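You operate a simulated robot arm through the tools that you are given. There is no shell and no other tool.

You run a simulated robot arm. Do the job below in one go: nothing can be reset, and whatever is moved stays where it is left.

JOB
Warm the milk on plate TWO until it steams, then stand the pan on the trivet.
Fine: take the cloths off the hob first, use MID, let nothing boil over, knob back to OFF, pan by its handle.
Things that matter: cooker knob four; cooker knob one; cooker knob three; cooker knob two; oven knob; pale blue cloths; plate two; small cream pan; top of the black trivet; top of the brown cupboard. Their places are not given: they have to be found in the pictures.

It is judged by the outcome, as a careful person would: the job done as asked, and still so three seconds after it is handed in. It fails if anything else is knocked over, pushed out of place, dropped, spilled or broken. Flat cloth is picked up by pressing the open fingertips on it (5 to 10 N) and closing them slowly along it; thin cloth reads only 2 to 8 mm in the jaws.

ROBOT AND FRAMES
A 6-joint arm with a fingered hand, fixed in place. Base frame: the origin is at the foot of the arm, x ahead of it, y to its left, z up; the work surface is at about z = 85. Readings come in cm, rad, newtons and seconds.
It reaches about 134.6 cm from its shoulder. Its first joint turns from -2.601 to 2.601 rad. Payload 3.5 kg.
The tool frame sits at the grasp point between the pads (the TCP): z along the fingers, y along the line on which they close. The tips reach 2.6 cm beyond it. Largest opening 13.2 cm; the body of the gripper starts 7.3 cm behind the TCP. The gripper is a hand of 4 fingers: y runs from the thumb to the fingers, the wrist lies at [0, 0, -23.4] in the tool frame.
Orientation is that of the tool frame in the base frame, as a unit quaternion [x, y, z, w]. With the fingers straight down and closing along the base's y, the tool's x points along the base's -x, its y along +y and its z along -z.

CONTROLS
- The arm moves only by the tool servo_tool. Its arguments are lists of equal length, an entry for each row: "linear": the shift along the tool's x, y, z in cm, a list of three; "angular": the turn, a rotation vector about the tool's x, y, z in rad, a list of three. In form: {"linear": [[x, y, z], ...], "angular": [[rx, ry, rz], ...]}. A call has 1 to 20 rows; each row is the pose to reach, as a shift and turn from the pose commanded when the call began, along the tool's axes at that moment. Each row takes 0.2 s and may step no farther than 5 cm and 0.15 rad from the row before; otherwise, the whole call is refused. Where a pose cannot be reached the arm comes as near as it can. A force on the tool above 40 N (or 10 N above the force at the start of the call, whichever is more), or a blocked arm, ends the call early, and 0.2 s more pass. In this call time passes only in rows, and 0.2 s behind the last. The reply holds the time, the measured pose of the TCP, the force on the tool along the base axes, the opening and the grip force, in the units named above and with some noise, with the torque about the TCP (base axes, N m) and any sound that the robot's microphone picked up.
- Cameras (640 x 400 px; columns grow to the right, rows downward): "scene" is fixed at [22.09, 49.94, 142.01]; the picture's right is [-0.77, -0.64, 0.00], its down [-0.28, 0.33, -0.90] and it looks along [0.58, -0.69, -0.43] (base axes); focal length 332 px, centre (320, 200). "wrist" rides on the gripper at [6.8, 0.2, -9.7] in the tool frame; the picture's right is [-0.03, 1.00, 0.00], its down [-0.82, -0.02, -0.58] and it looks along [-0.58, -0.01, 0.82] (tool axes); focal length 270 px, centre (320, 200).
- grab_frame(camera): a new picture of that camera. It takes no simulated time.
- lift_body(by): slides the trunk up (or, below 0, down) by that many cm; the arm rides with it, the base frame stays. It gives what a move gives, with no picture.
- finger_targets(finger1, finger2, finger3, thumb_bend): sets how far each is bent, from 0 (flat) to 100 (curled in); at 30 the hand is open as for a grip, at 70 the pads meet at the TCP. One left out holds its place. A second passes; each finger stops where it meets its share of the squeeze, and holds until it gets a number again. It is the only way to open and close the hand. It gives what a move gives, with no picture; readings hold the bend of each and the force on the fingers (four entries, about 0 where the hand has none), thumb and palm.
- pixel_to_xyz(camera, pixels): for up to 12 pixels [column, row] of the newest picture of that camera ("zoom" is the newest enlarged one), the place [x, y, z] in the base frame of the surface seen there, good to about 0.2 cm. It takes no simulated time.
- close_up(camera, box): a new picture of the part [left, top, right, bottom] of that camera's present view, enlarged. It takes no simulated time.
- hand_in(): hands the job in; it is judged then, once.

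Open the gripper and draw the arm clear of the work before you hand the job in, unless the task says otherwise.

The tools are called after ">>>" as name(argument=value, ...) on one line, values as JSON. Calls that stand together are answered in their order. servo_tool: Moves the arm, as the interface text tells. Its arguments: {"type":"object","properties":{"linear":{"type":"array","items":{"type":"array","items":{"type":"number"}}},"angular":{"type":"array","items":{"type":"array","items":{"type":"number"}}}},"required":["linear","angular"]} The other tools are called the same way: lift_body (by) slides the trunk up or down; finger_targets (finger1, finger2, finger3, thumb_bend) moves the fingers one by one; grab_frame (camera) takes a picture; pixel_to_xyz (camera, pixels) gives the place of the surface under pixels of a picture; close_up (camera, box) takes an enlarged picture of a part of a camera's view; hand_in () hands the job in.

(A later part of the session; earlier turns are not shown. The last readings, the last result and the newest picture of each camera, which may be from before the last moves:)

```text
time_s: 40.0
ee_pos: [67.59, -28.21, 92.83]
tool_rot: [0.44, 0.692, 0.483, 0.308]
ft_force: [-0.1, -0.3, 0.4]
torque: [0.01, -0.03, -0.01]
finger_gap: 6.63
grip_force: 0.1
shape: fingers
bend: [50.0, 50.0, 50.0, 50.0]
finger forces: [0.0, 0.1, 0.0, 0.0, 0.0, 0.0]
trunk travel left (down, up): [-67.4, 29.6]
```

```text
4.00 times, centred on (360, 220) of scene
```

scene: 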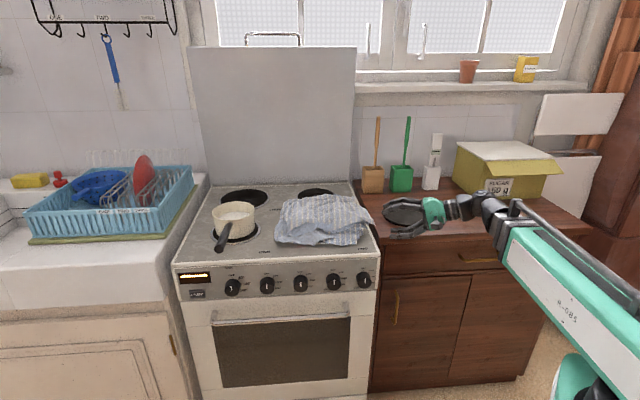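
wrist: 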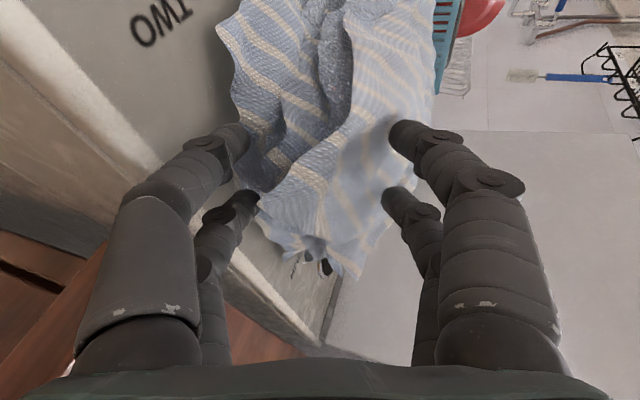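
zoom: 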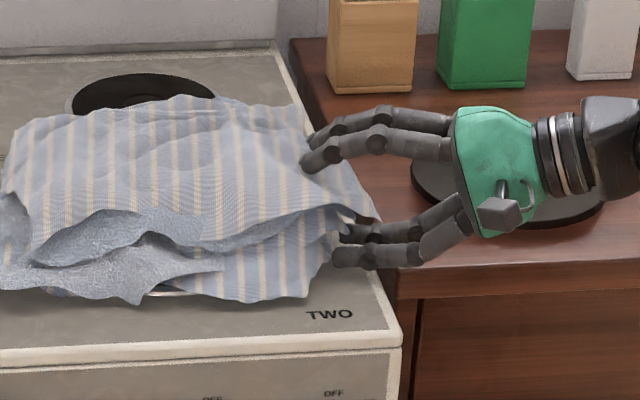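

The fingers straddle the corner with no contact force. I go 1.5 cm deeper, then close slowly.

>>> servo_tool(linear=[[0, 0.27, 0.75], [0, 0.5, 1.4]], angular=[[0, 0, 0], [0, 0, 0]])

>>> finger_targets(finger1=57, finger2=57, finger3=57, thumb_bend=57)

>>> finger_targets(finger1=64, finger2=64, finger3=64, thumb_bend=64)

>>> finger_targets(finger1=72, finger2=72, finger3=72, thumb_bend=72)

>>> grab_frame(camera="wrist")

```text
time_s: 40.6
ee_pos: [68.89, -27.66, 93.03]
tool_rot: [0.44, 0.692, 0.482, 0.308]
ft_force: [0.4, -0.1, 0.7]
torque: [-0.02, 0.06, -0.02]
finger_gap: 6.66
grip_force: 0.0
shape: fingers
bend: [50.0, 50.0, 50.0, 50.0]
finger forces: [0.1, 0.1, 0.0, 0.0, 0.1, 0.0]
trunk travel left (down, up): [-67.4, 29.6]
```

```text
time_s: 41.6
ee_pos: [68.85, -27.7, 92.82]
tool_rot: [0.441, 0.692, 0.482, 0.308]
ft_force: [0.6, 0.4, 0.1]
torque: [0.02, -0.02, -0.02]
finger_gap: 4.64
grip_force: 0.0
shape: fingers
bend: [56.0, 56.0, 56.0, 56.0]
finger forces: [0.1, 0.0, 0.0, 0.0, 0.0, 0.0]
trunk travel left (down, up): [-67.4, 29.6]
```

```text
time_s: 42.6
ee_pos: [68.97, -27.72, 92.92]
tool_rot: [0.441, 0.692, 0.482, 0.308]
ft_force: [0.7, 0.2, 0.3]
torque: [0.03, -0.01, 0.03]
finger_gap: 2.02
grip_force: 0.2
shape: fingers
bend: [64.0, 64.0, 64.0, 64.0]
finger forces: [0.0, 0.1, 0.1, 0.1, 0.0, 0.0]
trunk travel left (down, up): [-67.4, 29.6]
```

```text
time_s: 43.6
ee_pos: [68.98, -27.74, 92.81]
tool_rot: [0.44, 0.693, 0.482, 0.308]
ft_force: [-0.2, 0.1, -0.5]
torque: [0.02, -0.02, 0.0]
finger_gap: 0.01
grip_force: 0.1
shape: fingers
bend: [71.0, 71.0, 71.0, 71.0]
finger forces: [0.1, 0.0, 0.1, 0.0, 0.0, 0.1]
trunk travel left (down, up): [-67.4, 29.6]
```

```text
taken
```

wrist: 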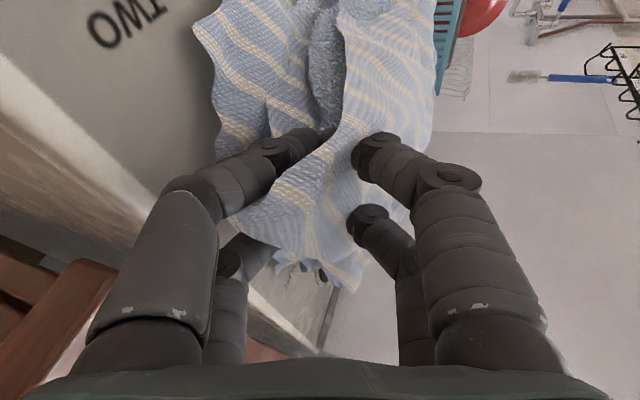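

The picture shows sheet between the fingers, yet the gap reads 0. I squeeze a bit more and lift slightly to see whether the cloth comes along.

>>> finger_targets(finger1=80, finger2=80, finger3=80, thumb_bend=80)

>>> lift_body(by=3)

>>> grab_frame(camera="wrist")

>>> close_up(camera="scene", box=[280, 170, 440, 270])

```text
time_s: 44.6
ee_pos: [68.98, -27.66, 92.86]
tool_rot: [0.44, 0.692, 0.483, 0.308]
ft_force: [0.5, 0.0, -0.5]
torque: [0.01, 0.02, -0.03]
finger_gap: 0.0
grip_force: 0.1
shape: fingers
bend: [76.0, 77.0, 77.0, 75.0]
finger forces: [0.0, 0.0, 0.0, 0.0, 0.0, 0.0]
trunk travel left (down, up): [-67.4, 29.6]
```

```text
time_s: 45.4
ee_pos: [69.0, -27.71, 95.68]
tool_rot: [0.441, 0.692, 0.482, 0.308]
ft_force: [0.6, 0.7, -1.0]
torque: [0.0, 0.0, 0.01]
finger_gap: 0.0
grip_force: 0.0
shape: fingers
bend: [76.0, 77.0, 77.0, 75.0]
finger forces: [0.0, 0.0, 0.0, 0.0, 0.0, 0.0]
trunk travel left (down, up): [-70.4, 26.6]
```

```text
taken
```

wrist: 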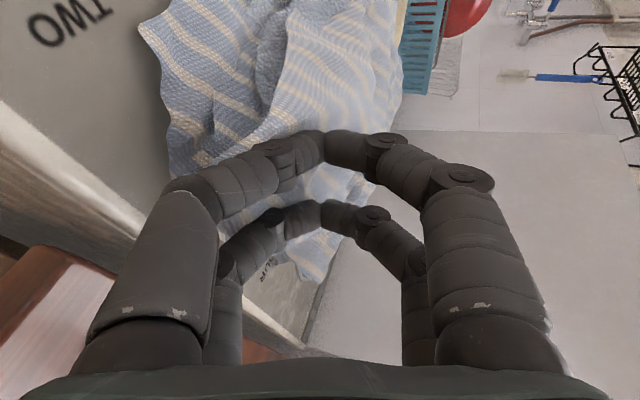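

```text
4.00 times, centred on (360, 220) of scene
```

zoom: 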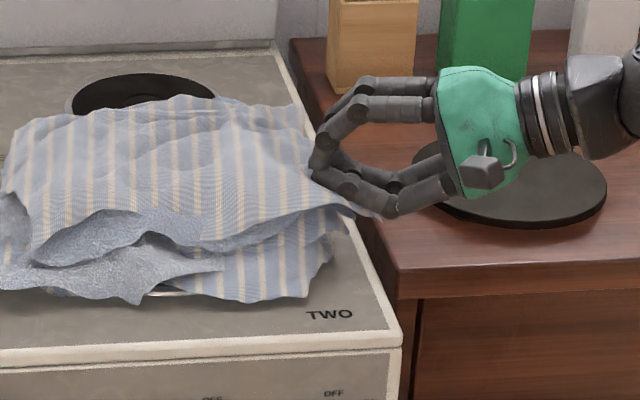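

The fingers passed through this thin corner without holding it. I back off, open fully, and will instead straddle the whole right side of the pile – lower fingers just above the hob, upper ones over the top.

>>> servo_tool(linear=[[0, -0.7, -2], [0, -1.4, -4], [0, -2.1, -6], [0, -3.08, -8.46]], angular=[[0, 0, 0], [0, 0, 0], [0, 0, 0], [0, 0, 0]])

>>> finger_targets(finger1=30, finger2=30, finger3=30, thumb_bend=30)

>>> close_up(camera="wrist", box=[200, 0, 440, 250])

>>> close_up(camera="scene", box=[280, 170, 440, 270])

```text
time_s: 46.4
ee_pos: [60.77, -31.51, 95.95]
tool_rot: [0.44, 0.692, 0.483, 0.308]
ft_force: [0.4, 0.8, 0.5]
torque: [0.01, 0.02, -0.02]
finger_gap: 0.01
grip_force: 0.1
shape: fingers
bend: [76.0, 77.0, 77.0, 75.0]
finger forces: [0.0, 0.1, 0.1, 0.0, 0.0, 0.1]
trunk travel left (down, up): [-70.4, 26.6]
```

```text
time_s: 47.4
ee_pos: [60.79, -31.63, 95.81]
tool_rot: [0.441, 0.692, 0.481, 0.307]
ft_force: [-0.1, 0.7, -0.5]
torque: [0.02, 0.01, -0.01]
finger_gap: 13.24
grip_force: 0.1
shape: fingers
bend: [30.0, 30.0, 30.0, 30.0]
finger forces: [0.0, 0.0, 0.0, 0.0, 0.1, 0.0]
trunk travel left (down, up): [-70.4, 26.6]
```

```text
1.60 times, centred on (320, 125) of wrist
```

zoom: 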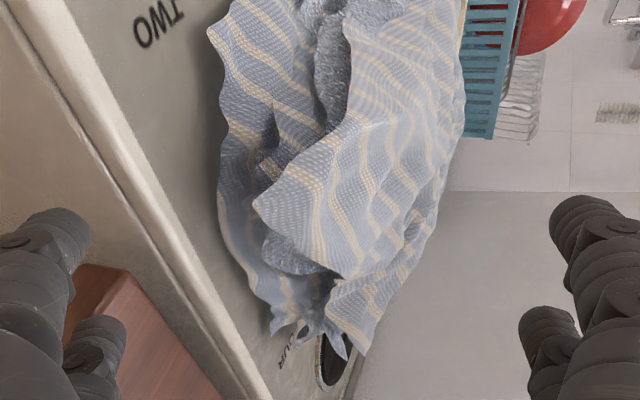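

```text
4.00 times, centred on (360, 220) of scene
```

zoom: 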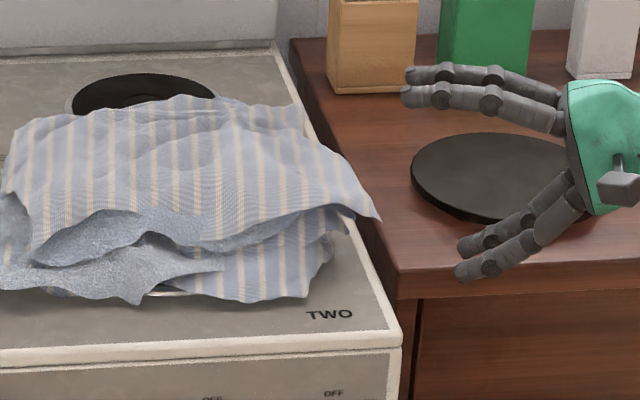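

I check the heights of the lower and upper fingertips before going in.

>>> pixel_to_xyz(camera="zoom", pixels=[[463, 270], [467, 246], [410, 95], [410, 72], [480, 240], [330, 255], [350, 225]])

```text
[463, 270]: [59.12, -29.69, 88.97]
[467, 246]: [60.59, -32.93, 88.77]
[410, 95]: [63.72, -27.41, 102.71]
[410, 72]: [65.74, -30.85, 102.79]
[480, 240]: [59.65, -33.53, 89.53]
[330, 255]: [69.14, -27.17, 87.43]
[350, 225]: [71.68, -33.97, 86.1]
```

Lower fingertips are at z≈88–89, upper at ≈102.7. I lower 0.5 cm and advance slowly 12 cm into the pile, watching force.

>>> lift_body(by=-0.5)

>>> servo_tool(linear=[[0, 0.51, 1.41], [0, 1.03, 2.82], [0, 1.54, 4.23], [0, 2.05, 5.64], [0, 2.57, 7.05], [0, 3.08, 8.46], [0, 3.6, 9.87], [0, 4.1, 11.28]], angular=[[0, 0, 0], [0, 0, 0], [0, 0, 0], [0, 0, 0], [0, 0, 0], [0, 0, 0], [0, 0, 0], [0, 0, 0]])

>>> close_up(camera="scene", box=[260, 170, 420, 270])

>>> grab_frame(camera="wrist")

```text
time_s: 47.9
ee_pos: [60.77, -31.46, 95.38]
tool_rot: [0.44, 0.692, 0.482, 0.308]
ft_force: [-0.3, 0.5, 0.2]
torque: [-0.01, 0.04, -0.01]
finger_gap: 13.22
grip_force: 0.1
shape: fingers
bend: [30.0, 30.0, 30.0, 30.0]
finger forces: [0.0, 0.0, 0.1, 0.1, 0.1, 0.1]
trunk travel left (down, up): [-69.9, 27.1]
```

```text
time_s: 49.7
ee_pos: [71.71, -26.42, 95.36]
tool_rot: [0.441, 0.692, 0.482, 0.308]
ft_force: [-0.8, -0.7, 0.3]
torque: [0.0, -0.02, 0.0]
finger_gap: 13.21
grip_force: 0.0
shape: fingers
bend: [30.0, 30.0, 30.0, 30.0]
finger forces: [0.1, 0.0, 0.0, 0.0, 0.0, 0.0]
trunk travel left (down, up): [-69.9, 27.1]
```

```text
4.00 times, centred on (340, 220) of scene
```

zoom: 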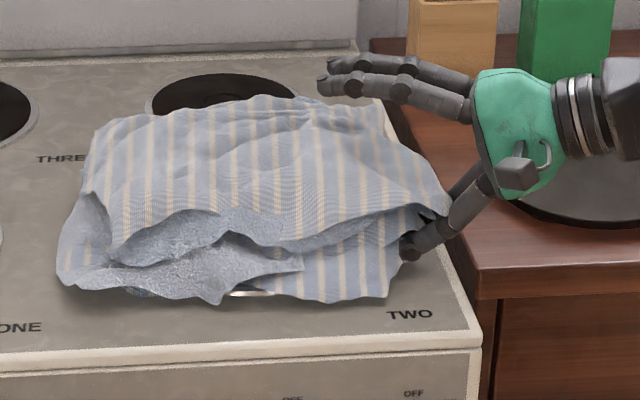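

```text
taken
```

wrist: 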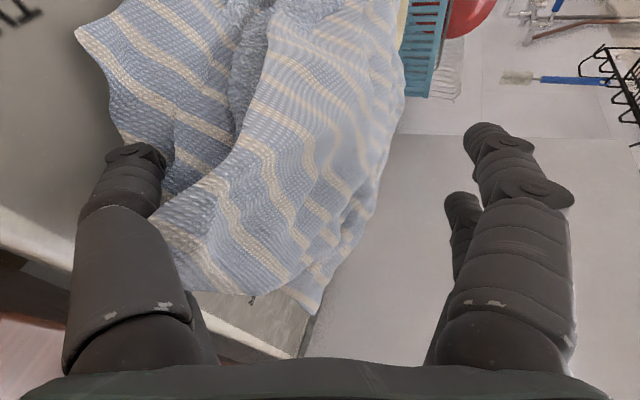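

Still no contact. I go 4 cm deeper so the lower fingers sit under the pile.

>>> servo_tool(linear=[[0, 0.5, 1.36], [0, 1.0, 2.73], [0, 1.45, 4.0], [0, 1.7, 4.7]], angular=[[0, 0, 0], [0, 0, 0], [0, 0, 0], [0, 0, 0]])

>>> finger_targets(finger1=46, finger2=46, finger3=46)

>>> close_up(camera="scene", box=[260, 170, 420, 270])

```text
time_s: 50.7
ee_pos: [76.21, -24.36, 95.26]
tool_rot: [0.44, 0.692, 0.482, 0.308]
ft_force: [-0.8, -0.1, 0.4]
torque: [-0.02, 0.11, -0.04]
finger_gap: 13.26
grip_force: 0.8
shape: fingers
bend: [30.0, 30.0, 29.0, 30.0]
finger forces: [0.0, 0.0, 1.1, 0.1, 0.0, 0.0]
trunk travel left (down, up): [-69.9, 27.1]
```

```text
time_s: 51.7
ee_pos: [76.04, -24.4, 95.36]
tool_rot: [0.44, 0.692, 0.482, 0.308]
ft_force: [-1.0, 0.0, 0.0]
torque: [-0.05, 0.03, -0.03]
finger_gap: 10.65
grip_force: 0.6
shape: fingers
bend: [46.0, 46.0, 45.0, 30.0]
finger forces: [0.0, 0.1, 0.4, 0.0, 0.1, 0.0]
trunk travel left (down, up): [-69.9, 27.1]
```

```text
4.00 times, centred on (340, 220) of scene
```

zoom: 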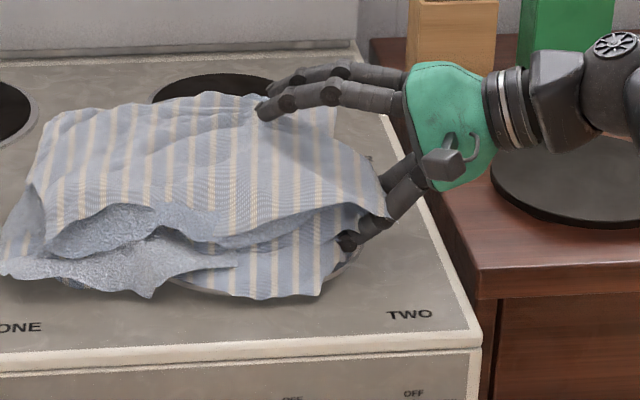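

The pile slid left as a whole by about 4 cm under only ~1 N, so I won't push further (the pan is near). I close the fingers here slowly to see whether the pile gets clamped between top and bottom.

>>> finger_targets(finger1=56, finger2=56, finger3=56, thumb_bend=46)

>>> finger_targets(finger1=64, finger2=64, finger3=64, thumb_bend=60)

>>> close_up(camera="scene", box=[250, 170, 410, 270])

>>> grab_frame(camera="wrist")

```text
time_s: 52.7
ee_pos: [76.23, -24.25, 95.31]
tool_rot: [0.441, 0.692, 0.482, 0.308]
ft_force: [0.1, -1.4, -0.6]
torque: [0.0, 0.04, -0.04]
finger_gap: 6.34
grip_force: 0.8
shape: fingers
bend: [56.0, 56.0, 55.0, 46.0]
finger forces: [0.0, 0.0, 1.0, 0.0, 0.0, 0.1]
trunk travel left (down, up): [-69.9, 27.1]
```

```text
time_s: 53.7
ee_pos: [76.14, -24.49, 95.31]
tool_rot: [0.44, 0.693, 0.482, 0.308]
ft_force: [-0.5, -0.6, -1.2]
torque: [0.0, 0.02, 0.02]
finger_gap: 2.68
grip_force: 1.0
shape: fingers
bend: [64.0, 64.0, 63.0, 60.0]
finger forces: [0.0, 0.0, 0.8, 0.1, 0.1, 0.0]
trunk travel left (down, up): [-69.9, 27.1]
```

```text
4.00 times, centred on (330, 220) of scene
```

zoom: 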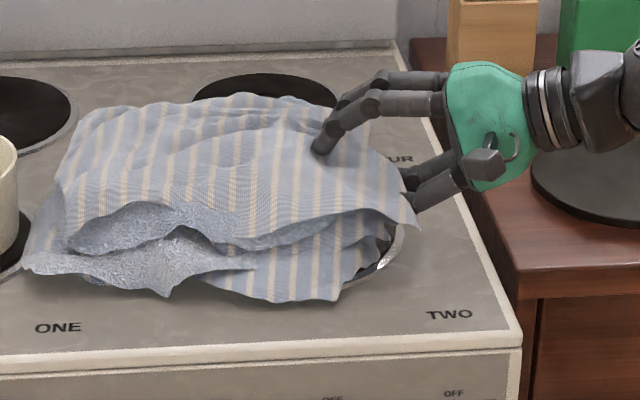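

```text
taken
```

wrist: 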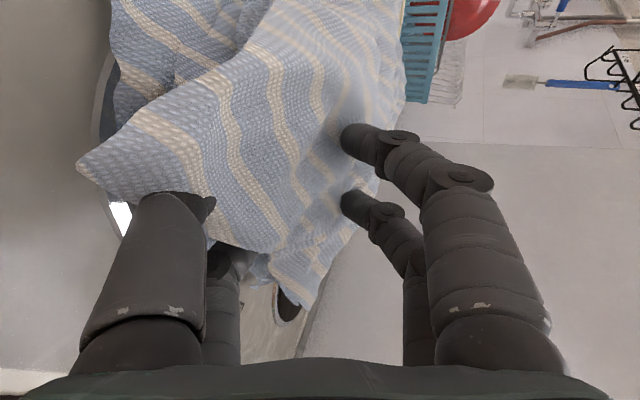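

Gap is 2.7 cm with a light 1 N contact on finger 3 and the sheet visibly between the fingers. I close further.

>>> finger_targets(finger1=69, finger2=69, finger3=69, thumb_bend=68)

>>> finger_targets(finger1=74, finger2=74, finger3=74, thumb_bend=74)

```text
time_s: 54.7
ee_pos: [76.22, -24.39, 95.39]
tool_rot: [0.44, 0.692, 0.482, 0.308]
ft_force: [0.0, -0.3, -0.8]
torque: [-0.04, 0.03, -0.03]
finger_gap: 0.63
grip_force: 0.2
shape: fingers
bend: [69.0, 69.0, 68.0, 68.0]
finger forces: [0.0, 0.1, 0.9, 0.0, 0.1, 0.0]
trunk travel left (down, up): [-69.9, 27.1]
```

```text
time_s: 55.7
ee_pos: [76.17, -24.32, 95.41]
tool_rot: [0.44, 0.692, 0.482, 0.309]
ft_force: [-0.3, -0.1, 0.9]
torque: [-0.01, 0.04, 0.0]
finger_gap: 0.0
grip_force: 0.1
shape: fingers
bend: [73.0, 73.0, 72.0, 72.0]
finger forces: [0.0, 0.0, 0.0, 0.1, 0.0, 0.0]
trunk travel left (down, up): [-69.9, 27.1]
```

The gap closes to 0 again, so nothing is held. I raise the hand fully, look, and then return it to the vertical pose turned 45° (closing across the folds) to use the proper press-and-close method.

>>> lift_body(by=4)

>>> lift_body(by=23)

>>> grab_frame(camera="scene")

```text
time_s: 56.6
ee_pos: [76.24, -24.36, 99.36]
tool_rot: [0.44, 0.692, 0.483, 0.307]
ft_force: [-0.8, 0.5, 0.0]
torque: [0.0, 0.02, -0.05]
finger_gap: 0.01
grip_force: 0.1
shape: fingers
bend: [73.0, 73.0, 72.0, 72.0]
finger forces: [0.0, 0.1, 0.0, 0.0, 0.0, 0.0]
trunk travel left (down, up): [-73.9, 23.1]
```

```text
time_s: 59.0
ee_pos: [76.2, -24.41, 122.33]
tool_rot: [0.441, 0.691, 0.482, 0.308]
ft_force: [-0.1, 0.7, 0.3]
torque: [0.01, -0.01, 0.0]
finger_gap: 0.01
grip_force: 0.0
shape: fingers
bend: [73.0, 73.0, 72.0, 72.0]
finger forces: [0.1, 0.0, 0.0, 0.0, 0.0, 0.0]
trunk travel left (down, up): [-96.9, 0.1]
```

```text
taken
```

scene: 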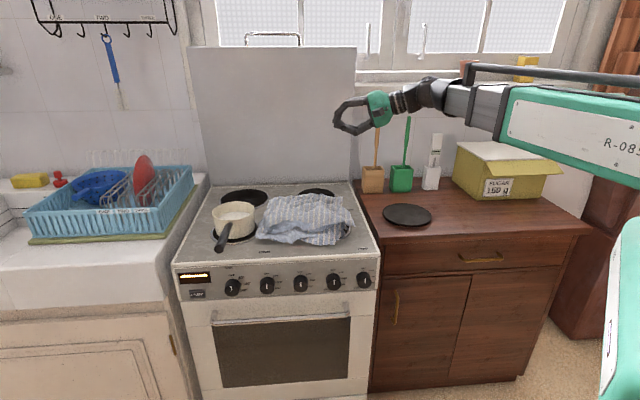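

The pile now lies beside the pan; nothing came up with the hand. I rotate the hand back to vertical with 45° yaw about the wrist.

>>> servo_tool(linear=[[1.72, -1.35, -0.1], [3.27, -2.87, -0.41], [4.61, -4.53, -0.91], [5.71, -6.29, -1.6], [6.57, -8.12, -2.45], [7.14, -9.97, -3.47], [7.43, -11.81, -4.61], [7.43, -13.6, -5.86], [7.14, -15.31, -7.2], [6.56, -16.91, -8.6], [5.7, -18.34, -10.02], [4.6, -19.59, -11.43], [3.25, -20.63, -12.82], [1.71, -21.43, -14.14], [0, -22.0, -15.4]], angular=[[0.0538, 0.0767, -0.1097], [0.1076, 0.1534, -0.2194], [0.1614, 0.2301, -0.3291], [0.2152, 0.3068, -0.4388], [0.269, 0.3835, -0.5485], [0.3228, 0.4602, -0.6582], [0.3766, 0.5369, -0.7679], [0.4304, 0.6136, -0.8776], [0.4842, 0.6903, -0.9873], [0.538, 0.767, -1.097], [0.5918, 0.8437, -1.2067], [0.6456, 0.9204, -1.3164], [0.6994, 0.9971, -1.4261], [0.7532, 1.0738, -1.5358], [0.807, 1.151, -1.645]])

>>> finger_targets(finger1=30, finger2=30, finger3=30, thumb_bend=30)

>>> grab_frame(camera="wrist")

```text
time_s: 62.2
ee_pos: [56.41, -33.84, 107.1]
tool_rot: [-0.384, 0.923, -0.001, -0.002]
ft_force: [0.2, -0.2, -0.3]
torque: [-0.01, 0.0, 0.01]
finger_gap: 0.0
grip_force: 0.0
shape: fingers
bend: [73.0, 73.0, 72.0, 72.0]
finger forces: [0.0, 0.0, 0.0, 0.0, 0.0, 0.1]
trunk travel left (down, up): [-96.9, 0.1]
```

```text
time_s: 63.2
ee_pos: [56.32, -33.82, 107.06]
tool_rot: [-0.382, 0.924, -0.001, -0.001]
ft_force: [0.3, 0.2, 1.0]
torque: [-0.01, 0.02, 0.03]
finger_gap: 13.24
grip_force: 0.1
shape: fingers
bend: [30.0, 30.0, 30.0, 30.0]
finger forces: [0.1, 0.1, 0.1, 0.0, 0.1, 0.0]
trunk travel left (down, up): [-96.9, 0.1]
```

```text
taken
```

wrist: 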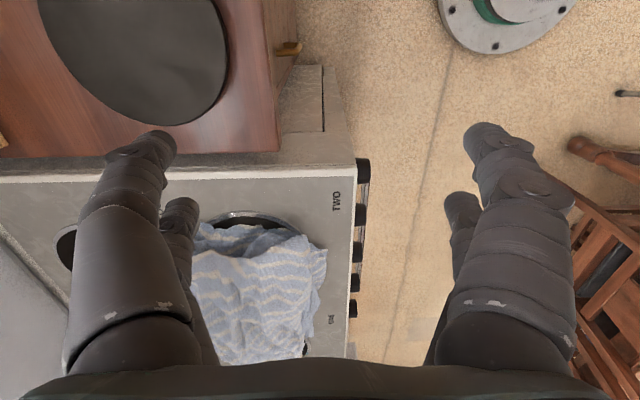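

The pile is visible at (255,290). I shift the hand so the camera views it squarely, then map its surface.

>>> servo_tool(linear=[[-1.5, -3.5, 0], [-3, -7, 0], [-4.5, -10, 0]], angular=[[0, 0, 0], [0, 0, 0], [0, 0, 0]])

>>> close_up(camera="wrist", box=[180, 130, 460, 350])

```text
time_s: 64.0
ee_pos: [66.64, -37.66, 107.04]
tool_rot: [-0.383, 0.924, -0.001, -0.001]
ft_force: [-0.6, 0.1, -0.1]
torque: [-0.03, 0.01, 0.03]
finger_gap: 13.25
grip_force: 0.1
shape: fingers
bend: [30.0, 30.0, 30.0, 30.0]
finger forces: [0.1, 0.0, 0.1, 0.0, 0.0, 0.1]
trunk travel left (down, up): [-96.9, 0.1]
```

```text
1.82 times, centred on (320, 240) of wrist
```

zoom: 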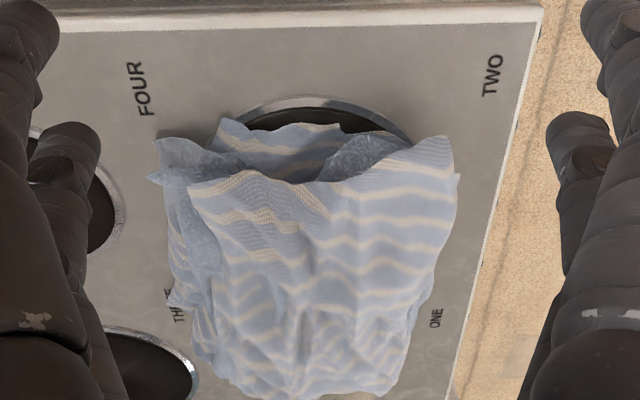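

I map heights on a grid over the pile.

>>> pixel_to_xyz(camera="zoom", pixels=[[180, 150], [200, 200], [250, 180], [310, 190], [330, 165], [400, 165], [445, 150], [440, 200], [400, 200], [350, 220], [300, 230], [240, 230]])

>>> pixel_to_xyz(camera="zoom", pixels=[[190, 270], [220, 270], [260, 270], [300, 270], [350, 270], [400, 270], [430, 270], [220, 330], [270, 330], [320, 330], [370, 330], [410, 330]])

>>> pixel_to_xyz(camera="zoom", pixels=[[240, 380], [300, 380], [350, 380], [390, 370], [275, 150], [300, 130], [350, 150], [410, 360], [200, 350], [310, 115], [270, 110], [370, 130]])

```text
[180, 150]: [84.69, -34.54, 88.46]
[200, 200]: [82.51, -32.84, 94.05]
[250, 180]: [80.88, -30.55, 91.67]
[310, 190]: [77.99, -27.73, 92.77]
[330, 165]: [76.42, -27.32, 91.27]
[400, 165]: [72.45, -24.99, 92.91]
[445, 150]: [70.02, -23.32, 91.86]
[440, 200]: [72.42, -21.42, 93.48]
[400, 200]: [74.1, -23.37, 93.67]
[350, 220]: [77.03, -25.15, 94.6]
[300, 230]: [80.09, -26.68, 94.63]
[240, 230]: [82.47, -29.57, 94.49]
```

```text
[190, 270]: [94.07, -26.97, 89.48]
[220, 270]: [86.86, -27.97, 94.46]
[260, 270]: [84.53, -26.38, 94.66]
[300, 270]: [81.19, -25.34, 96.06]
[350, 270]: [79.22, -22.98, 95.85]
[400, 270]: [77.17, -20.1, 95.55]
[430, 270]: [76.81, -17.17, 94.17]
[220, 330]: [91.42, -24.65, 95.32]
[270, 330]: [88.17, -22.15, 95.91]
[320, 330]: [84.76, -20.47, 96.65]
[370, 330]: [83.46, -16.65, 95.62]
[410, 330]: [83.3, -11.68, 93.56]
```

```text
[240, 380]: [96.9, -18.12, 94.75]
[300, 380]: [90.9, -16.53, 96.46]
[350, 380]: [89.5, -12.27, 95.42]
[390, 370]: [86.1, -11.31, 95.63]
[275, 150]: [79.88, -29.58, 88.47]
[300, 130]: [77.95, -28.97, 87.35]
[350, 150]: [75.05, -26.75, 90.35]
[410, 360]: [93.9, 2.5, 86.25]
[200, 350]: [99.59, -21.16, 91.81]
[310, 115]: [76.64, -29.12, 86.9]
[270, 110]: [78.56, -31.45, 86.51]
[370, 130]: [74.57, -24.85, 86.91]
```

The pile is a mesa about 95–96.5 high. I'll centre the open hand over its middle ridge (85,-20) and do the press-and-close with careful force control.

>>> servo_tool(linear=[[-4.5, -0.2, 0], [-9, -0.4, 0], [-13.5, -0.5, 0], [-18, -0.6, 0], [-22, -0.7, 0], [-25.5, -0.75, 0]], angular=[[0, 0, 0], [0, 0, 0], [0, 0, 0], [0, 0, 0], [0, 0, 0], [0, 0, 0]])

>>> lift_body(by=-9.6)

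>>> lift_body(by=-0.4)

```text
time_s: 65.4
ee_pos: [85.11, -19.94, 106.99]
tool_rot: [-0.382, 0.924, -0.001, -0.002]
ft_force: [0.2, -0.2, 0.5]
torque: [0.0, 0.0, 0.0]
finger_gap: 13.25
grip_force: 0.0
shape: fingers
bend: [30.0, 30.0, 30.0, 30.0]
finger forces: [0.0, 0.0, 0.0, 0.0, 0.0, 0.0]
trunk travel left (down, up): [-96.9, 0.1]
```

```text
time_s: 66.7
ee_pos: [85.09, -19.98, 97.46]
tool_rot: [-0.383, 0.924, -0.002, -0.002]
ft_force: [-0.6, -0.2, 0.2]
torque: [0.01, -0.04, -0.01]
finger_gap: 13.23
grip_force: 0.0
shape: fingers
bend: [30.0, 30.0, 30.0, 30.0]
finger forces: [0.0, 0.1, 0.0, 0.0, 0.0, 0.0]
trunk travel left (down, up): [-87.3, 9.7]
```

```text
time_s: 67.2
ee_pos: [85.07, -19.96, 97.06]
tool_rot: [-0.383, 0.924, -0.002, -0.001]
ft_force: [0.4, 0.7, 0.0]
torque: [-0.02, 0.02, -0.03]
finger_gap: 13.25
grip_force: 0.0
shape: fingers
bend: [30.0, 30.0, 30.0, 30.0]
finger forces: [0.1, 0.1, 0.1, 0.0, 0.0, 0.0]
trunk travel left (down, up): [-86.9, 10.1]
```

No contact yet at TCP 97.06. I keep lowering in small steps.

>>> lift_body(by=-0.5)

>>> lift_body(by=-0.4)

>>> lift_body(by=-0.4)

>>> grab_frame(camera="wrist")

```text
time_s: 67.8
ee_pos: [85.14, -19.96, 96.49]
tool_rot: [-0.383, 0.924, -0.002, -0.002]
ft_force: [0.5, -0.2, -0.4]
torque: [0.01, 0.04, 0.0]
finger_gap: 13.25
grip_force: 0.0
shape: fingers
bend: [30.0, 30.0, 30.0, 30.0]
finger forces: [0.0, 0.1, 0.0, 0.0, 0.1, 0.0]
trunk travel left (down, up): [-86.4, 10.6]
```

```text
time_s: 68.3
ee_pos: [85.12, -19.99, 96.15]
tool_rot: [-0.383, 0.924, -0.001, -0.002]
ft_force: [-1.1, 0.0, 0.2]
torque: [0.0, -0.01, 0.01]
finger_gap: 13.27
grip_force: 0.0
shape: fingers
bend: [30.0, 30.0, 30.0, 30.0]
finger forces: [0.0, 0.0, 0.0, 0.1, 0.0, 0.1]
trunk travel left (down, up): [-86.0, 11.0]
```

```text
time_s: 68.8
ee_pos: [85.06, -20.1, 95.71]
tool_rot: [-0.383, 0.924, -0.001, -0.001]
ft_force: [-0.1, 0.5, 0.5]
torque: [-0.02, 0.02, 0.01]
finger_gap: 13.24
grip_force: 0.1
shape: fingers
bend: [30.0, 30.0, 30.0, 30.0]
finger forces: [0.1, 0.0, 0.1, 0.0, 0.1, 0.0]
trunk travel left (down, up): [-85.6, 11.4]
```

```text
taken
```

wrist: 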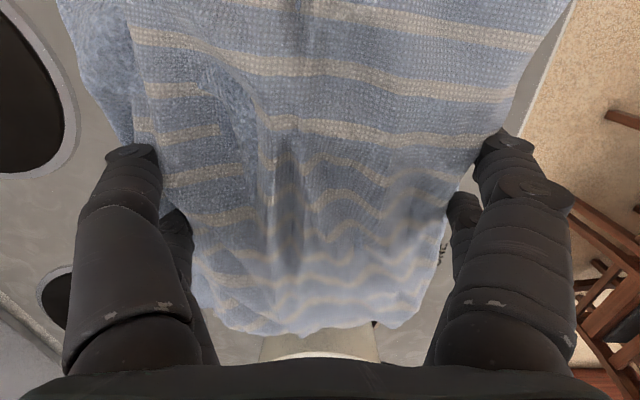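

No contact even with tips at z≈93, and the picture shows the fingers passing on both sides of the pile. I continue down to straddle the bulk.

>>> lift_body(by=-1)

>>> lift_body(by=-1)

>>> lift_body(by=-1)

>>> close_up(camera="scene", box=[210, 150, 370, 260])

```text
time_s: 69.4
ee_pos: [85.11, -19.91, 94.79]
tool_rot: [-0.383, 0.924, -0.002, -0.001]
ft_force: [0.1, -0.5, 0.7]
torque: [-0.05, 0.03, -0.02]
finger_gap: 13.26
grip_force: 0.0
shape: fingers
bend: [30.0, 30.0, 30.0, 30.0]
finger forces: [0.0, 0.0, 0.0, 0.0, 0.0, 0.1]
trunk travel left (down, up): [-84.6, 12.4]
```

```text
time_s: 70.0
ee_pos: [85.0, -19.92, 93.78]
tool_rot: [-0.383, 0.924, -0.002, -0.001]
ft_force: [-0.6, 0.7, -0.4]
torque: [-0.03, -0.02, -0.03]
finger_gap: 13.21
grip_force: 0.1
shape: fingers
bend: [30.0, 30.0, 30.0, 30.0]
finger forces: [0.1, 0.0, 0.0, 0.0, 0.1, 0.0]
trunk travel left (down, up): [-83.6, 13.4]
```

```text
time_s: 70.5
ee_pos: [85.11, -19.93, 92.71]
tool_rot: [-0.383, 0.924, -0.002, -0.001]
ft_force: [0.5, -0.3, 0.0]
torque: [0.0, 0.02, 0.03]
finger_gap: 13.27
grip_force: 0.1
shape: fingers
bend: [30.0, 30.0, 30.0, 30.0]
finger forces: [0.0, 0.0, 0.0, 0.0, 0.0, 0.0]
trunk travel left (down, up): [-82.6, 14.4]
```

```text
3.64 times, centred on (290, 205) of scene
```

zoom: 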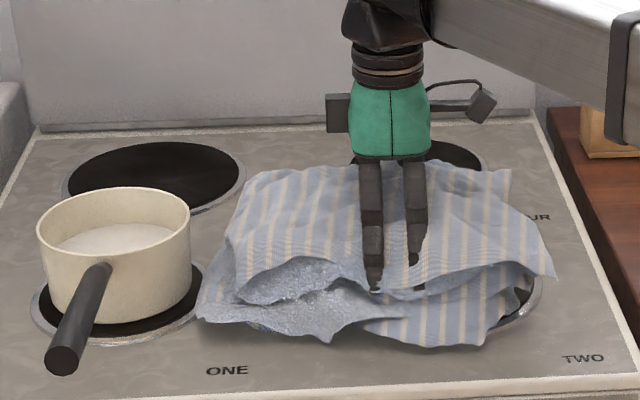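

The fingers straddle the bulk without contact. I go down another 1.5 cm and close gently on the bulk.

>>> lift_body(by=-1.5)

>>> finger_targets(finger1=38, finger2=38, finger3=38, thumb_bend=38)

>>> finger_targets(finger1=46, finger2=46, finger3=46, thumb_bend=46)

```text
time_s: 71.2
ee_pos: [85.14, -20.04, 91.25]
tool_rot: [-0.383, 0.924, -0.001, -0.002]
ft_force: [0.2, -0.6, 1.7]
torque: [-0.02, -0.07, 0.0]
finger_gap: 13.28
grip_force: 1.2
shape: fingers
bend: [30.0, 30.0, 30.0, 30.0]
finger forces: [0.0, 0.0, 2.1, 0.1, 0.0, 0.0]
trunk travel left (down, up): [-81.1, 15.9]
```

```text
time_s: 72.2
ee_pos: [85.02, -20.08, 91.27]
tool_rot: [-0.383, 0.924, -0.002, -0.001]
ft_force: [3.6, -3.9, 6.8]
torque: [-0.04, -0.18, -0.05]
finger_gap: 10.74
grip_force: 3.2
shape: fingers
bend: [38.0, 38.0, 37.0, 38.0]
finger forces: [0.0, 0.0, 6.1, 0.0, 0.7, 0.0]
trunk travel left (down, up): [-81.1, 15.9]
```

```text
time_s: 73.2
ee_pos: [85.02, -20.12, 91.26]
tool_rot: [-0.382, 0.924, -0.002, -0.002]
ft_force: [0.3, -1.3, 3.4]
torque: [-0.03, -0.13, -0.07]
finger_gap: 8.06
grip_force: 1.8
shape: fingers
bend: [46.0, 46.0, 45.0, 46.0]
finger forces: [0.6, 0.0, 3.8, 0.1, 0.1, 0.0]
trunk travel left (down, up): [-81.1, 15.9]
```

Now there is contact at 3–7 N on fingers 1, 3 and the thumb, in the right band. I continue closing.

>>> finger_targets(finger1=54, finger2=54, finger3=54, thumb_bend=54)

>>> finger_targets(finger1=60, finger2=60, finger3=60, thumb_bend=60)

>>> grab_frame(camera="wrist")

>>> close_up(camera="scene", box=[210, 150, 370, 260])

```text
time_s: 74.2
ee_pos: [85.09, -20.04, 91.3]
tool_rot: [-0.383, 0.924, -0.002, -0.001]
ft_force: [2.3, -1.2, 4.1]
torque: [-0.08, -0.11, -0.06]
finger_gap: 7.69
grip_force: 13.1
shape: fingers
bend: [46.0, 49.0, 46.0, 50.0]
finger forces: [6.6, 4.2, 7.6, 0.0, 7.1, 0.0]
trunk travel left (down, up): [-81.1, 15.9]
```

```text
time_s: 75.2
ee_pos: [85.08, -20.12, 91.26]
tool_rot: [-0.382, 0.924, -0.002, -0.001]
ft_force: [2.4, -1.4, 2.3]
torque: [-0.06, -0.07, -0.07]
finger_gap: 7.64
grip_force: 21.8
shape: fingers
bend: [46.0, 48.0, 47.0, 53.0]
finger forces: [10.7, 9.3, 9.1, 0.1, 13.3, 0.0]
trunk travel left (down, up): [-81.1, 15.9]
```

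```text
taken
```

wrist: 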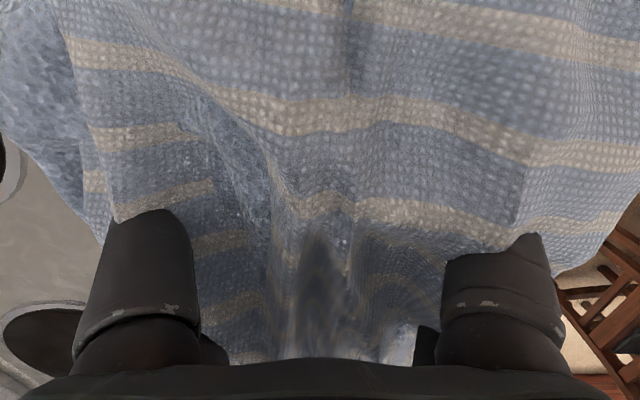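

```text
3.64 times, centred on (290, 205) of scene
```

zoom: 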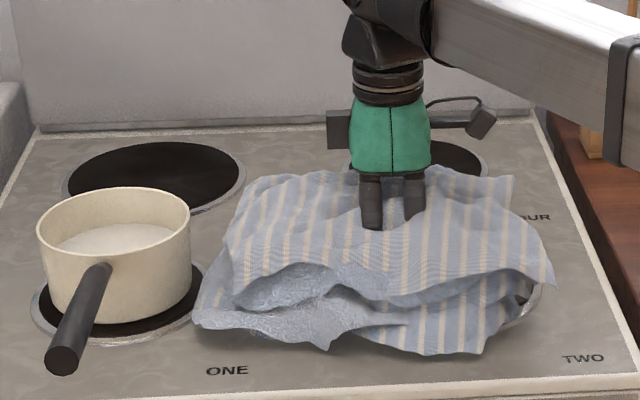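

All fingers now grip a solid core 7.6 cm wide with 22 N. I tighten a little and lift slightly to test.

>>> finger_targets(finger1=66, finger2=66, finger3=66, thumb_bend=66)

>>> lift_body(by=2)

>>> close_up(camera="scene", box=[210, 150, 370, 260])

```text
time_s: 76.2
ee_pos: [85.14, -19.96, 91.18]
tool_rot: [-0.383, 0.924, -0.002, -0.001]
ft_force: [1.2, -1.3, 0.2]
torque: [-0.09, -0.16, -0.03]
finger_gap: 7.59
grip_force: 25.6
shape: fingers
bend: [45.0, 47.0, 48.0, 56.0]
finger forces: [14.6, 10.8, 8.5, 0.1, 18.1, 0.0]
trunk travel left (down, up): [-81.1, 15.9]
```

```text
time_s: 76.8
ee_pos: [85.14, -19.99, 93.26]
tool_rot: [-0.383, 0.924, -0.001, -0.001]
ft_force: [0.2, -1.2, -3.7]
torque: [-0.05, 0.06, -0.03]
finger_gap: 7.62
grip_force: 26.0
shape: fingers
bend: [45.0, 47.0, 48.0, 56.0]
finger forces: [15.1, 11.0, 8.3, 0.1, 17.7, 0.1]
trunk travel left (down, up): [-83.1, 13.9]
```

```text
3.64 times, centred on (290, 205) of scene
```

zoom: 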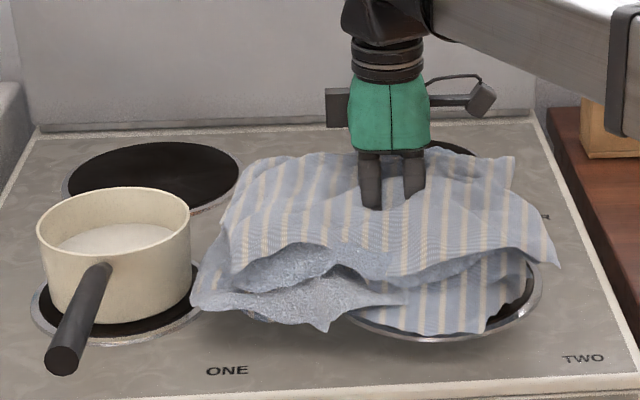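

The whole pile lifts as one (about 3.7 N). I raise it fully, then carry it to the right over the cupboard.

>>> lift_body(by=13.7)

>>> servo_tool(linear=[[2, -0.2, 0], [5, -0.5, 0], [8, -0.8, 0], [11, -1.1, 0], [14, -1.4, 0], [17, -1.7, 0], [20, -2, 0], [23, -2.3, 0], [26, -2.6, 0], [29, -2.9, 0], [31, -3, 0]], angular=[[0, 0, 0], [0, 0, 0], [0, 0, 0], [0, 0, 0], [0, 0, 0], [0, 0, 0], [0, 0, 0], [0, 0, 0], [0, 0, 0], [0, 0, 0], [0, 0, 0]])

>>> grab_frame(camera="scene")

```text
time_s: 78.5
ee_pos: [85.08, -20.01, 106.86]
tool_rot: [-0.382, 0.924, -0.001, -0.002]
ft_force: [0.6, -1.0, -2.5]
torque: [-0.05, 0.05, -0.02]
finger_gap: 7.6
grip_force: 25.7
shape: fingers
bend: [45.0, 47.0, 48.0, 56.0]
finger forces: [15.0, 11.0, 8.3, 0.1, 17.8, 0.0]
trunk travel left (down, up): [-96.8, 0.2]
```

```text
time_s: 80.9
ee_pos: [65.27, -44.02, 106.88]
tool_rot: [-0.382, 0.924, -0.001, -0.001]
ft_force: [-0.9, -0.8, -3.1]
torque: [-0.08, 0.06, 0.0]
finger_gap: 7.61
grip_force: 25.6
shape: fingers
bend: [45.0, 47.0, 48.0, 56.0]
finger forces: [15.0, 11.0, 8.3, 0.0, 17.6, 0.1]
trunk travel left (down, up): [-96.8, 0.2]
```

```text
taken
```

scene: 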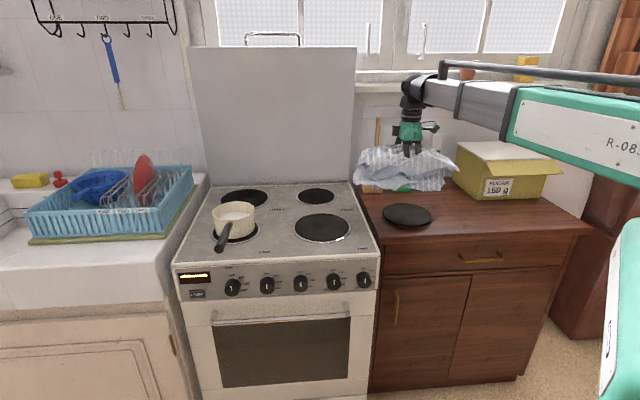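

The hob is clear and the pile rides steadily. I carry on to the free cupboard area right of the trivet.

>>> servo_tool(linear=[[2, -0.2, 0], [5, -0.5, 0], [8, -0.8, 0], [11, -1.1, 0], [14, -1.4, 0], [17, -1.7, 0], [20, -2, 0], [23, -2.2, 0], [26, -2.2, 0], [29, -2.2, 0], [31.5, -2.2, 0]], angular=[[0, 0, 0], [0, 0, 0], [0, 0, 0], [0, 0, 0], [0, 0, 0], [0, 0, 0], [0, 0, 0], [0, 0, 0], [0, 0, 0], [0, 0, 0], [0, 0, 0]])

>>> grab_frame(camera="scene")

>>> grab_frame(camera="wrist")

```text
time_s: 83.3
ee_pos: [56.12, -59.05, 106.98]
tool_rot: [-0.296, 0.955, -0.016, -0.026]
ft_force: [0.4, -0.2, -2.8]
torque: [-0.06, 0.05, 0.03]
finger_gap: 7.58
grip_force: 25.9
shape: fingers
bend: [45.0, 47.0, 48.0, 56.0]
finger forces: [15.2, 11.0, 8.4, 0.0, 17.6, 0.0]
out of reach, approached as far as the arm can: row 2, 3, 4, 5, 6, 7, 8, 9, 10, 11
trunk travel left (down, up): [-96.8, 0.2]
```

```text
taken
```

scene: 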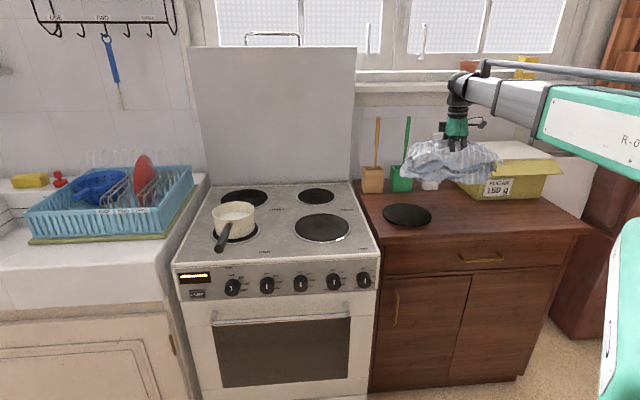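

```text
taken
```

wrist: 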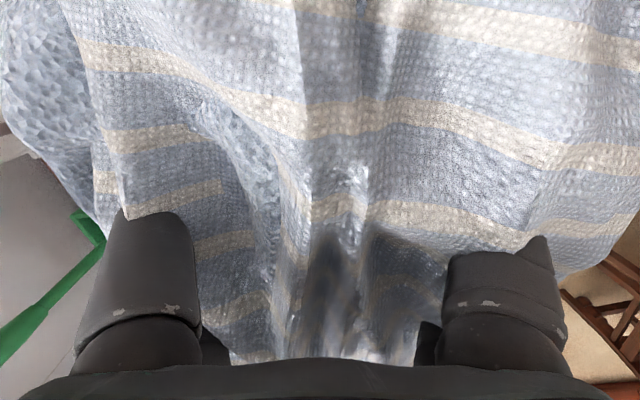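

The wrist's yaw limit bent the pose slightly near (56,-59). I'll let the hand yaw back to about 24°, level it, and continue to (45,-70), where the rotated pile still fits between trivet and sugar box.

>>> servo_tool(linear=[[0, 0, 0], [2.5, -0.5, 0], [5, -1, 0], [7.5, -1.4, 0], [10, -1.9, 0], [12.6, -2.4, 0], [15.2, -2.9, 0]], angular=[[-0.0102, -0.0288, 0.091], [-0.0204, -0.0575, 0.182], [-0.0204, -0.0575, 0.182], [-0.0204, -0.0575, 0.182], [-0.0204, -0.0575, 0.182], [-0.0204, -0.0575, 0.182], [-0.0204, -0.0575, 0.182]])

>>> grab_frame(camera="scene")

```text
time_s: 84.9
ee_pos: [45.97, -69.44, 106.89]
tool_rot: [-0.199, 0.98, 0.0, -0.002]
ft_force: [0.2, -0.2, -2.0]
torque: [0.01, 0.05, 0.04]
finger_gap: 7.59
grip_force: 25.7
shape: fingers
bend: [45.0, 47.0, 48.0, 56.0]
finger forces: [15.0, 10.9, 8.4, 0.0, 17.7, 0.1]
out of reach, approached as far as the arm can: row 2, 3, 4, 5, 6, 7
trunk travel left (down, up): [-96.8, 0.2]
```

```text
taken
```

scene: 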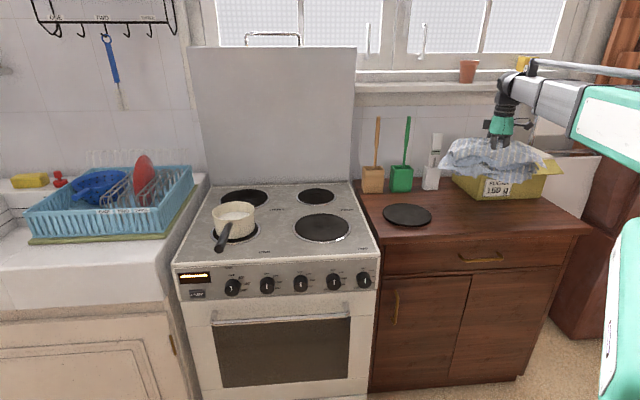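

The pile is above the target. I check pile outline points against the sugar box and pots before lowering.

>>> close_up(camera="scene", box=[400, 100, 600, 250])

>>> grab_frame(camera="wrist")

>>> pixel_to_xyz(camera="scene", pixels=[[442, 160], [452, 172], [480, 178], [510, 178], [538, 172], [546, 160], [460, 146], [455, 180], [486, 198], [544, 190], [550, 165], [430, 188]])

```text
2.67 times, centred on (500, 175) of scene
```

zoom: 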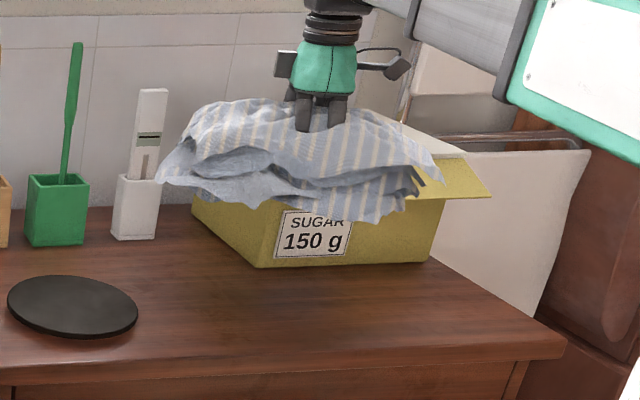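

```text
taken
```

wrist: 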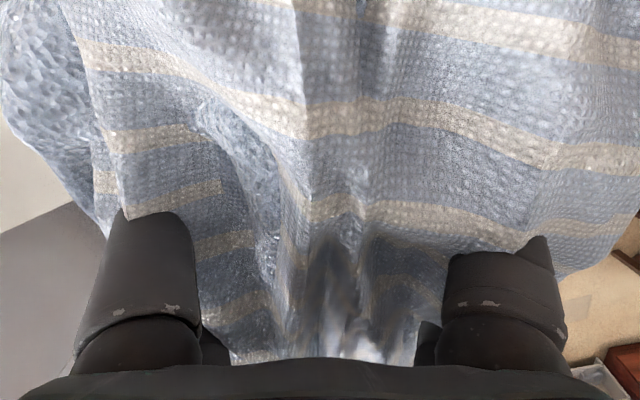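

```text
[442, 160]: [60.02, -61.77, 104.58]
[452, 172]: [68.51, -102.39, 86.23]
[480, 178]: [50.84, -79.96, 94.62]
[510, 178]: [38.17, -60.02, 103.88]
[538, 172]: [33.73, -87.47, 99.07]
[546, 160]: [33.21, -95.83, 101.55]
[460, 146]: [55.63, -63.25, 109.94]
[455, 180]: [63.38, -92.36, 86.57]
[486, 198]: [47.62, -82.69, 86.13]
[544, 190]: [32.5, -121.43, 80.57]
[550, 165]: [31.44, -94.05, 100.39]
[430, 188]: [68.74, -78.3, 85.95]
```

Box front face is at about v=92 and the cupboard edge at v=69.5; shifting the pile 2.3 cm towards the back centres it in between. Then I lower most of the way.

>>> servo_tool(linear=[[-0.45, -1.1, 0], [-0.86, -2.13, 0]], angular=[[0, 0, 0], [0, 0, 0]])

>>> lift_body(by=-8)

>>> close_up(camera="scene", box=[400, 100, 600, 250])

```text
time_s: 85.5
ee_pos: [47.61, -70.99, 106.91]
tool_rot: [-0.204, 0.979, 0.0, 0.0]
ft_force: [-0.2, -0.1, -3.4]
torque: [-0.01, 0.04, -0.01]
finger_gap: 7.58
grip_force: 26.1
shape: fingers
bend: [45.0, 47.0, 48.0, 56.0]
finger forces: [15.1, 11.0, 8.4, 0.0, 17.4, 0.0]
trunk travel left (down, up): [-96.8, 0.2]
```

```text
time_s: 86.7
ee_pos: [47.55, -71.02, 98.97]
tool_rot: [-0.203, 0.979, 0.0, -0.001]
ft_force: [0.0, -1.7, -3.7]
torque: [-0.05, 0.05, 0.0]
finger_gap: 7.59
grip_force: 25.6
shape: fingers
bend: [45.0, 47.0, 48.0, 56.0]
finger forces: [15.0, 11.1, 8.3, 0.0, 17.4, 0.0]
trunk travel left (down, up): [-88.8, 8.2]
```

```text
2.67 times, centred on (500, 175) of scene
```

zoom: 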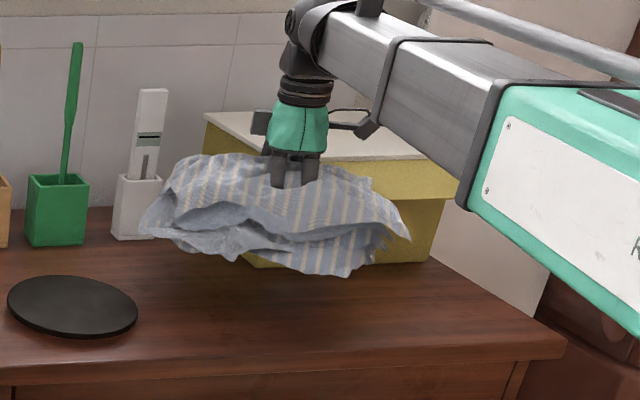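

Clear on all sides. I lower the rest of the way, finishing gently.

>>> lift_body(by=-7.8)

>>> lift_body(by=-0.5)

>>> lift_body(by=-0.4)

```text
time_s: 87.8
ee_pos: [47.62, -71.07, 91.16]
tool_rot: [-0.203, 0.979, 0.001, -0.001]
ft_force: [-0.3, 0.0, -2.6]
torque: [-0.02, 0.02, 0.02]
finger_gap: 7.57
grip_force: 26.2
shape: fingers
bend: [45.0, 47.0, 48.0, 56.0]
finger forces: [15.0, 10.9, 8.3, 0.0, 17.5, 0.0]
trunk travel left (down, up): [-81.0, 16.0]
```

```text
time_s: 88.3
ee_pos: [47.64, -71.1, 90.62]
tool_rot: [-0.203, 0.979, 0.0, 0.0]
ft_force: [-0.6, 0.3, -2.9]
torque: [-0.04, 0.04, 0.01]
finger_gap: 7.59
grip_force: 25.8
shape: fingers
bend: [45.0, 47.0, 48.0, 56.0]
finger forces: [15.1, 11.1, 8.3, 0.0, 17.5, 0.0]
trunk travel left (down, up): [-80.5, 16.5]
```

```text
time_s: 88.9
ee_pos: [47.67, -71.0, 90.14]
tool_rot: [-0.203, 0.979, 0.0, -0.001]
ft_force: [-0.3, -0.3, -2.7]
torque: [-0.05, 0.01, -0.02]
finger_gap: 7.58
grip_force: 25.9
shape: fingers
bend: [45.0, 47.0, 48.0, 56.0]
finger forces: [15.0, 11.0, 8.3, 0.1, 17.5, 0.0]
trunk travel left (down, up): [-80.1, 16.9]
```

Still hanging at TCP 90.1; I go down in 0.3 cm steps until the weight transfers.

>>> lift_body(by=-0.3)

>>> lift_body(by=-0.3)

```text
time_s: 89.4
ee_pos: [47.61, -71.07, 90.01]
tool_rot: [-0.203, 0.979, 0.0, -0.001]
ft_force: [0.3, 0.2, -2.8]
torque: [-0.05, 0.02, -0.03]
finger_gap: 7.58
grip_force: 26.0
shape: fingers
bend: [45.0, 47.0, 48.0, 56.0]
finger forces: [15.0, 11.0, 8.4, 0.0, 17.5, 0.0]
trunk travel left (down, up): [-79.8, 17.2]
```

```text
time_s: 89.9
ee_pos: [47.57, -71.04, 89.59]
tool_rot: [-0.202, 0.979, -0.001, -0.001]
ft_force: [0.5, -0.4, -2.4]
torque: [-0.05, 0.05, 0.03]
finger_gap: 7.58
grip_force: 26.2
shape: fingers
bend: [45.0, 47.0, 48.0, 56.0]
finger forces: [15.0, 11.0, 8.3, 0.0, 17.5, 0.1]
trunk travel left (down, up): [-79.5, 17.5]
```

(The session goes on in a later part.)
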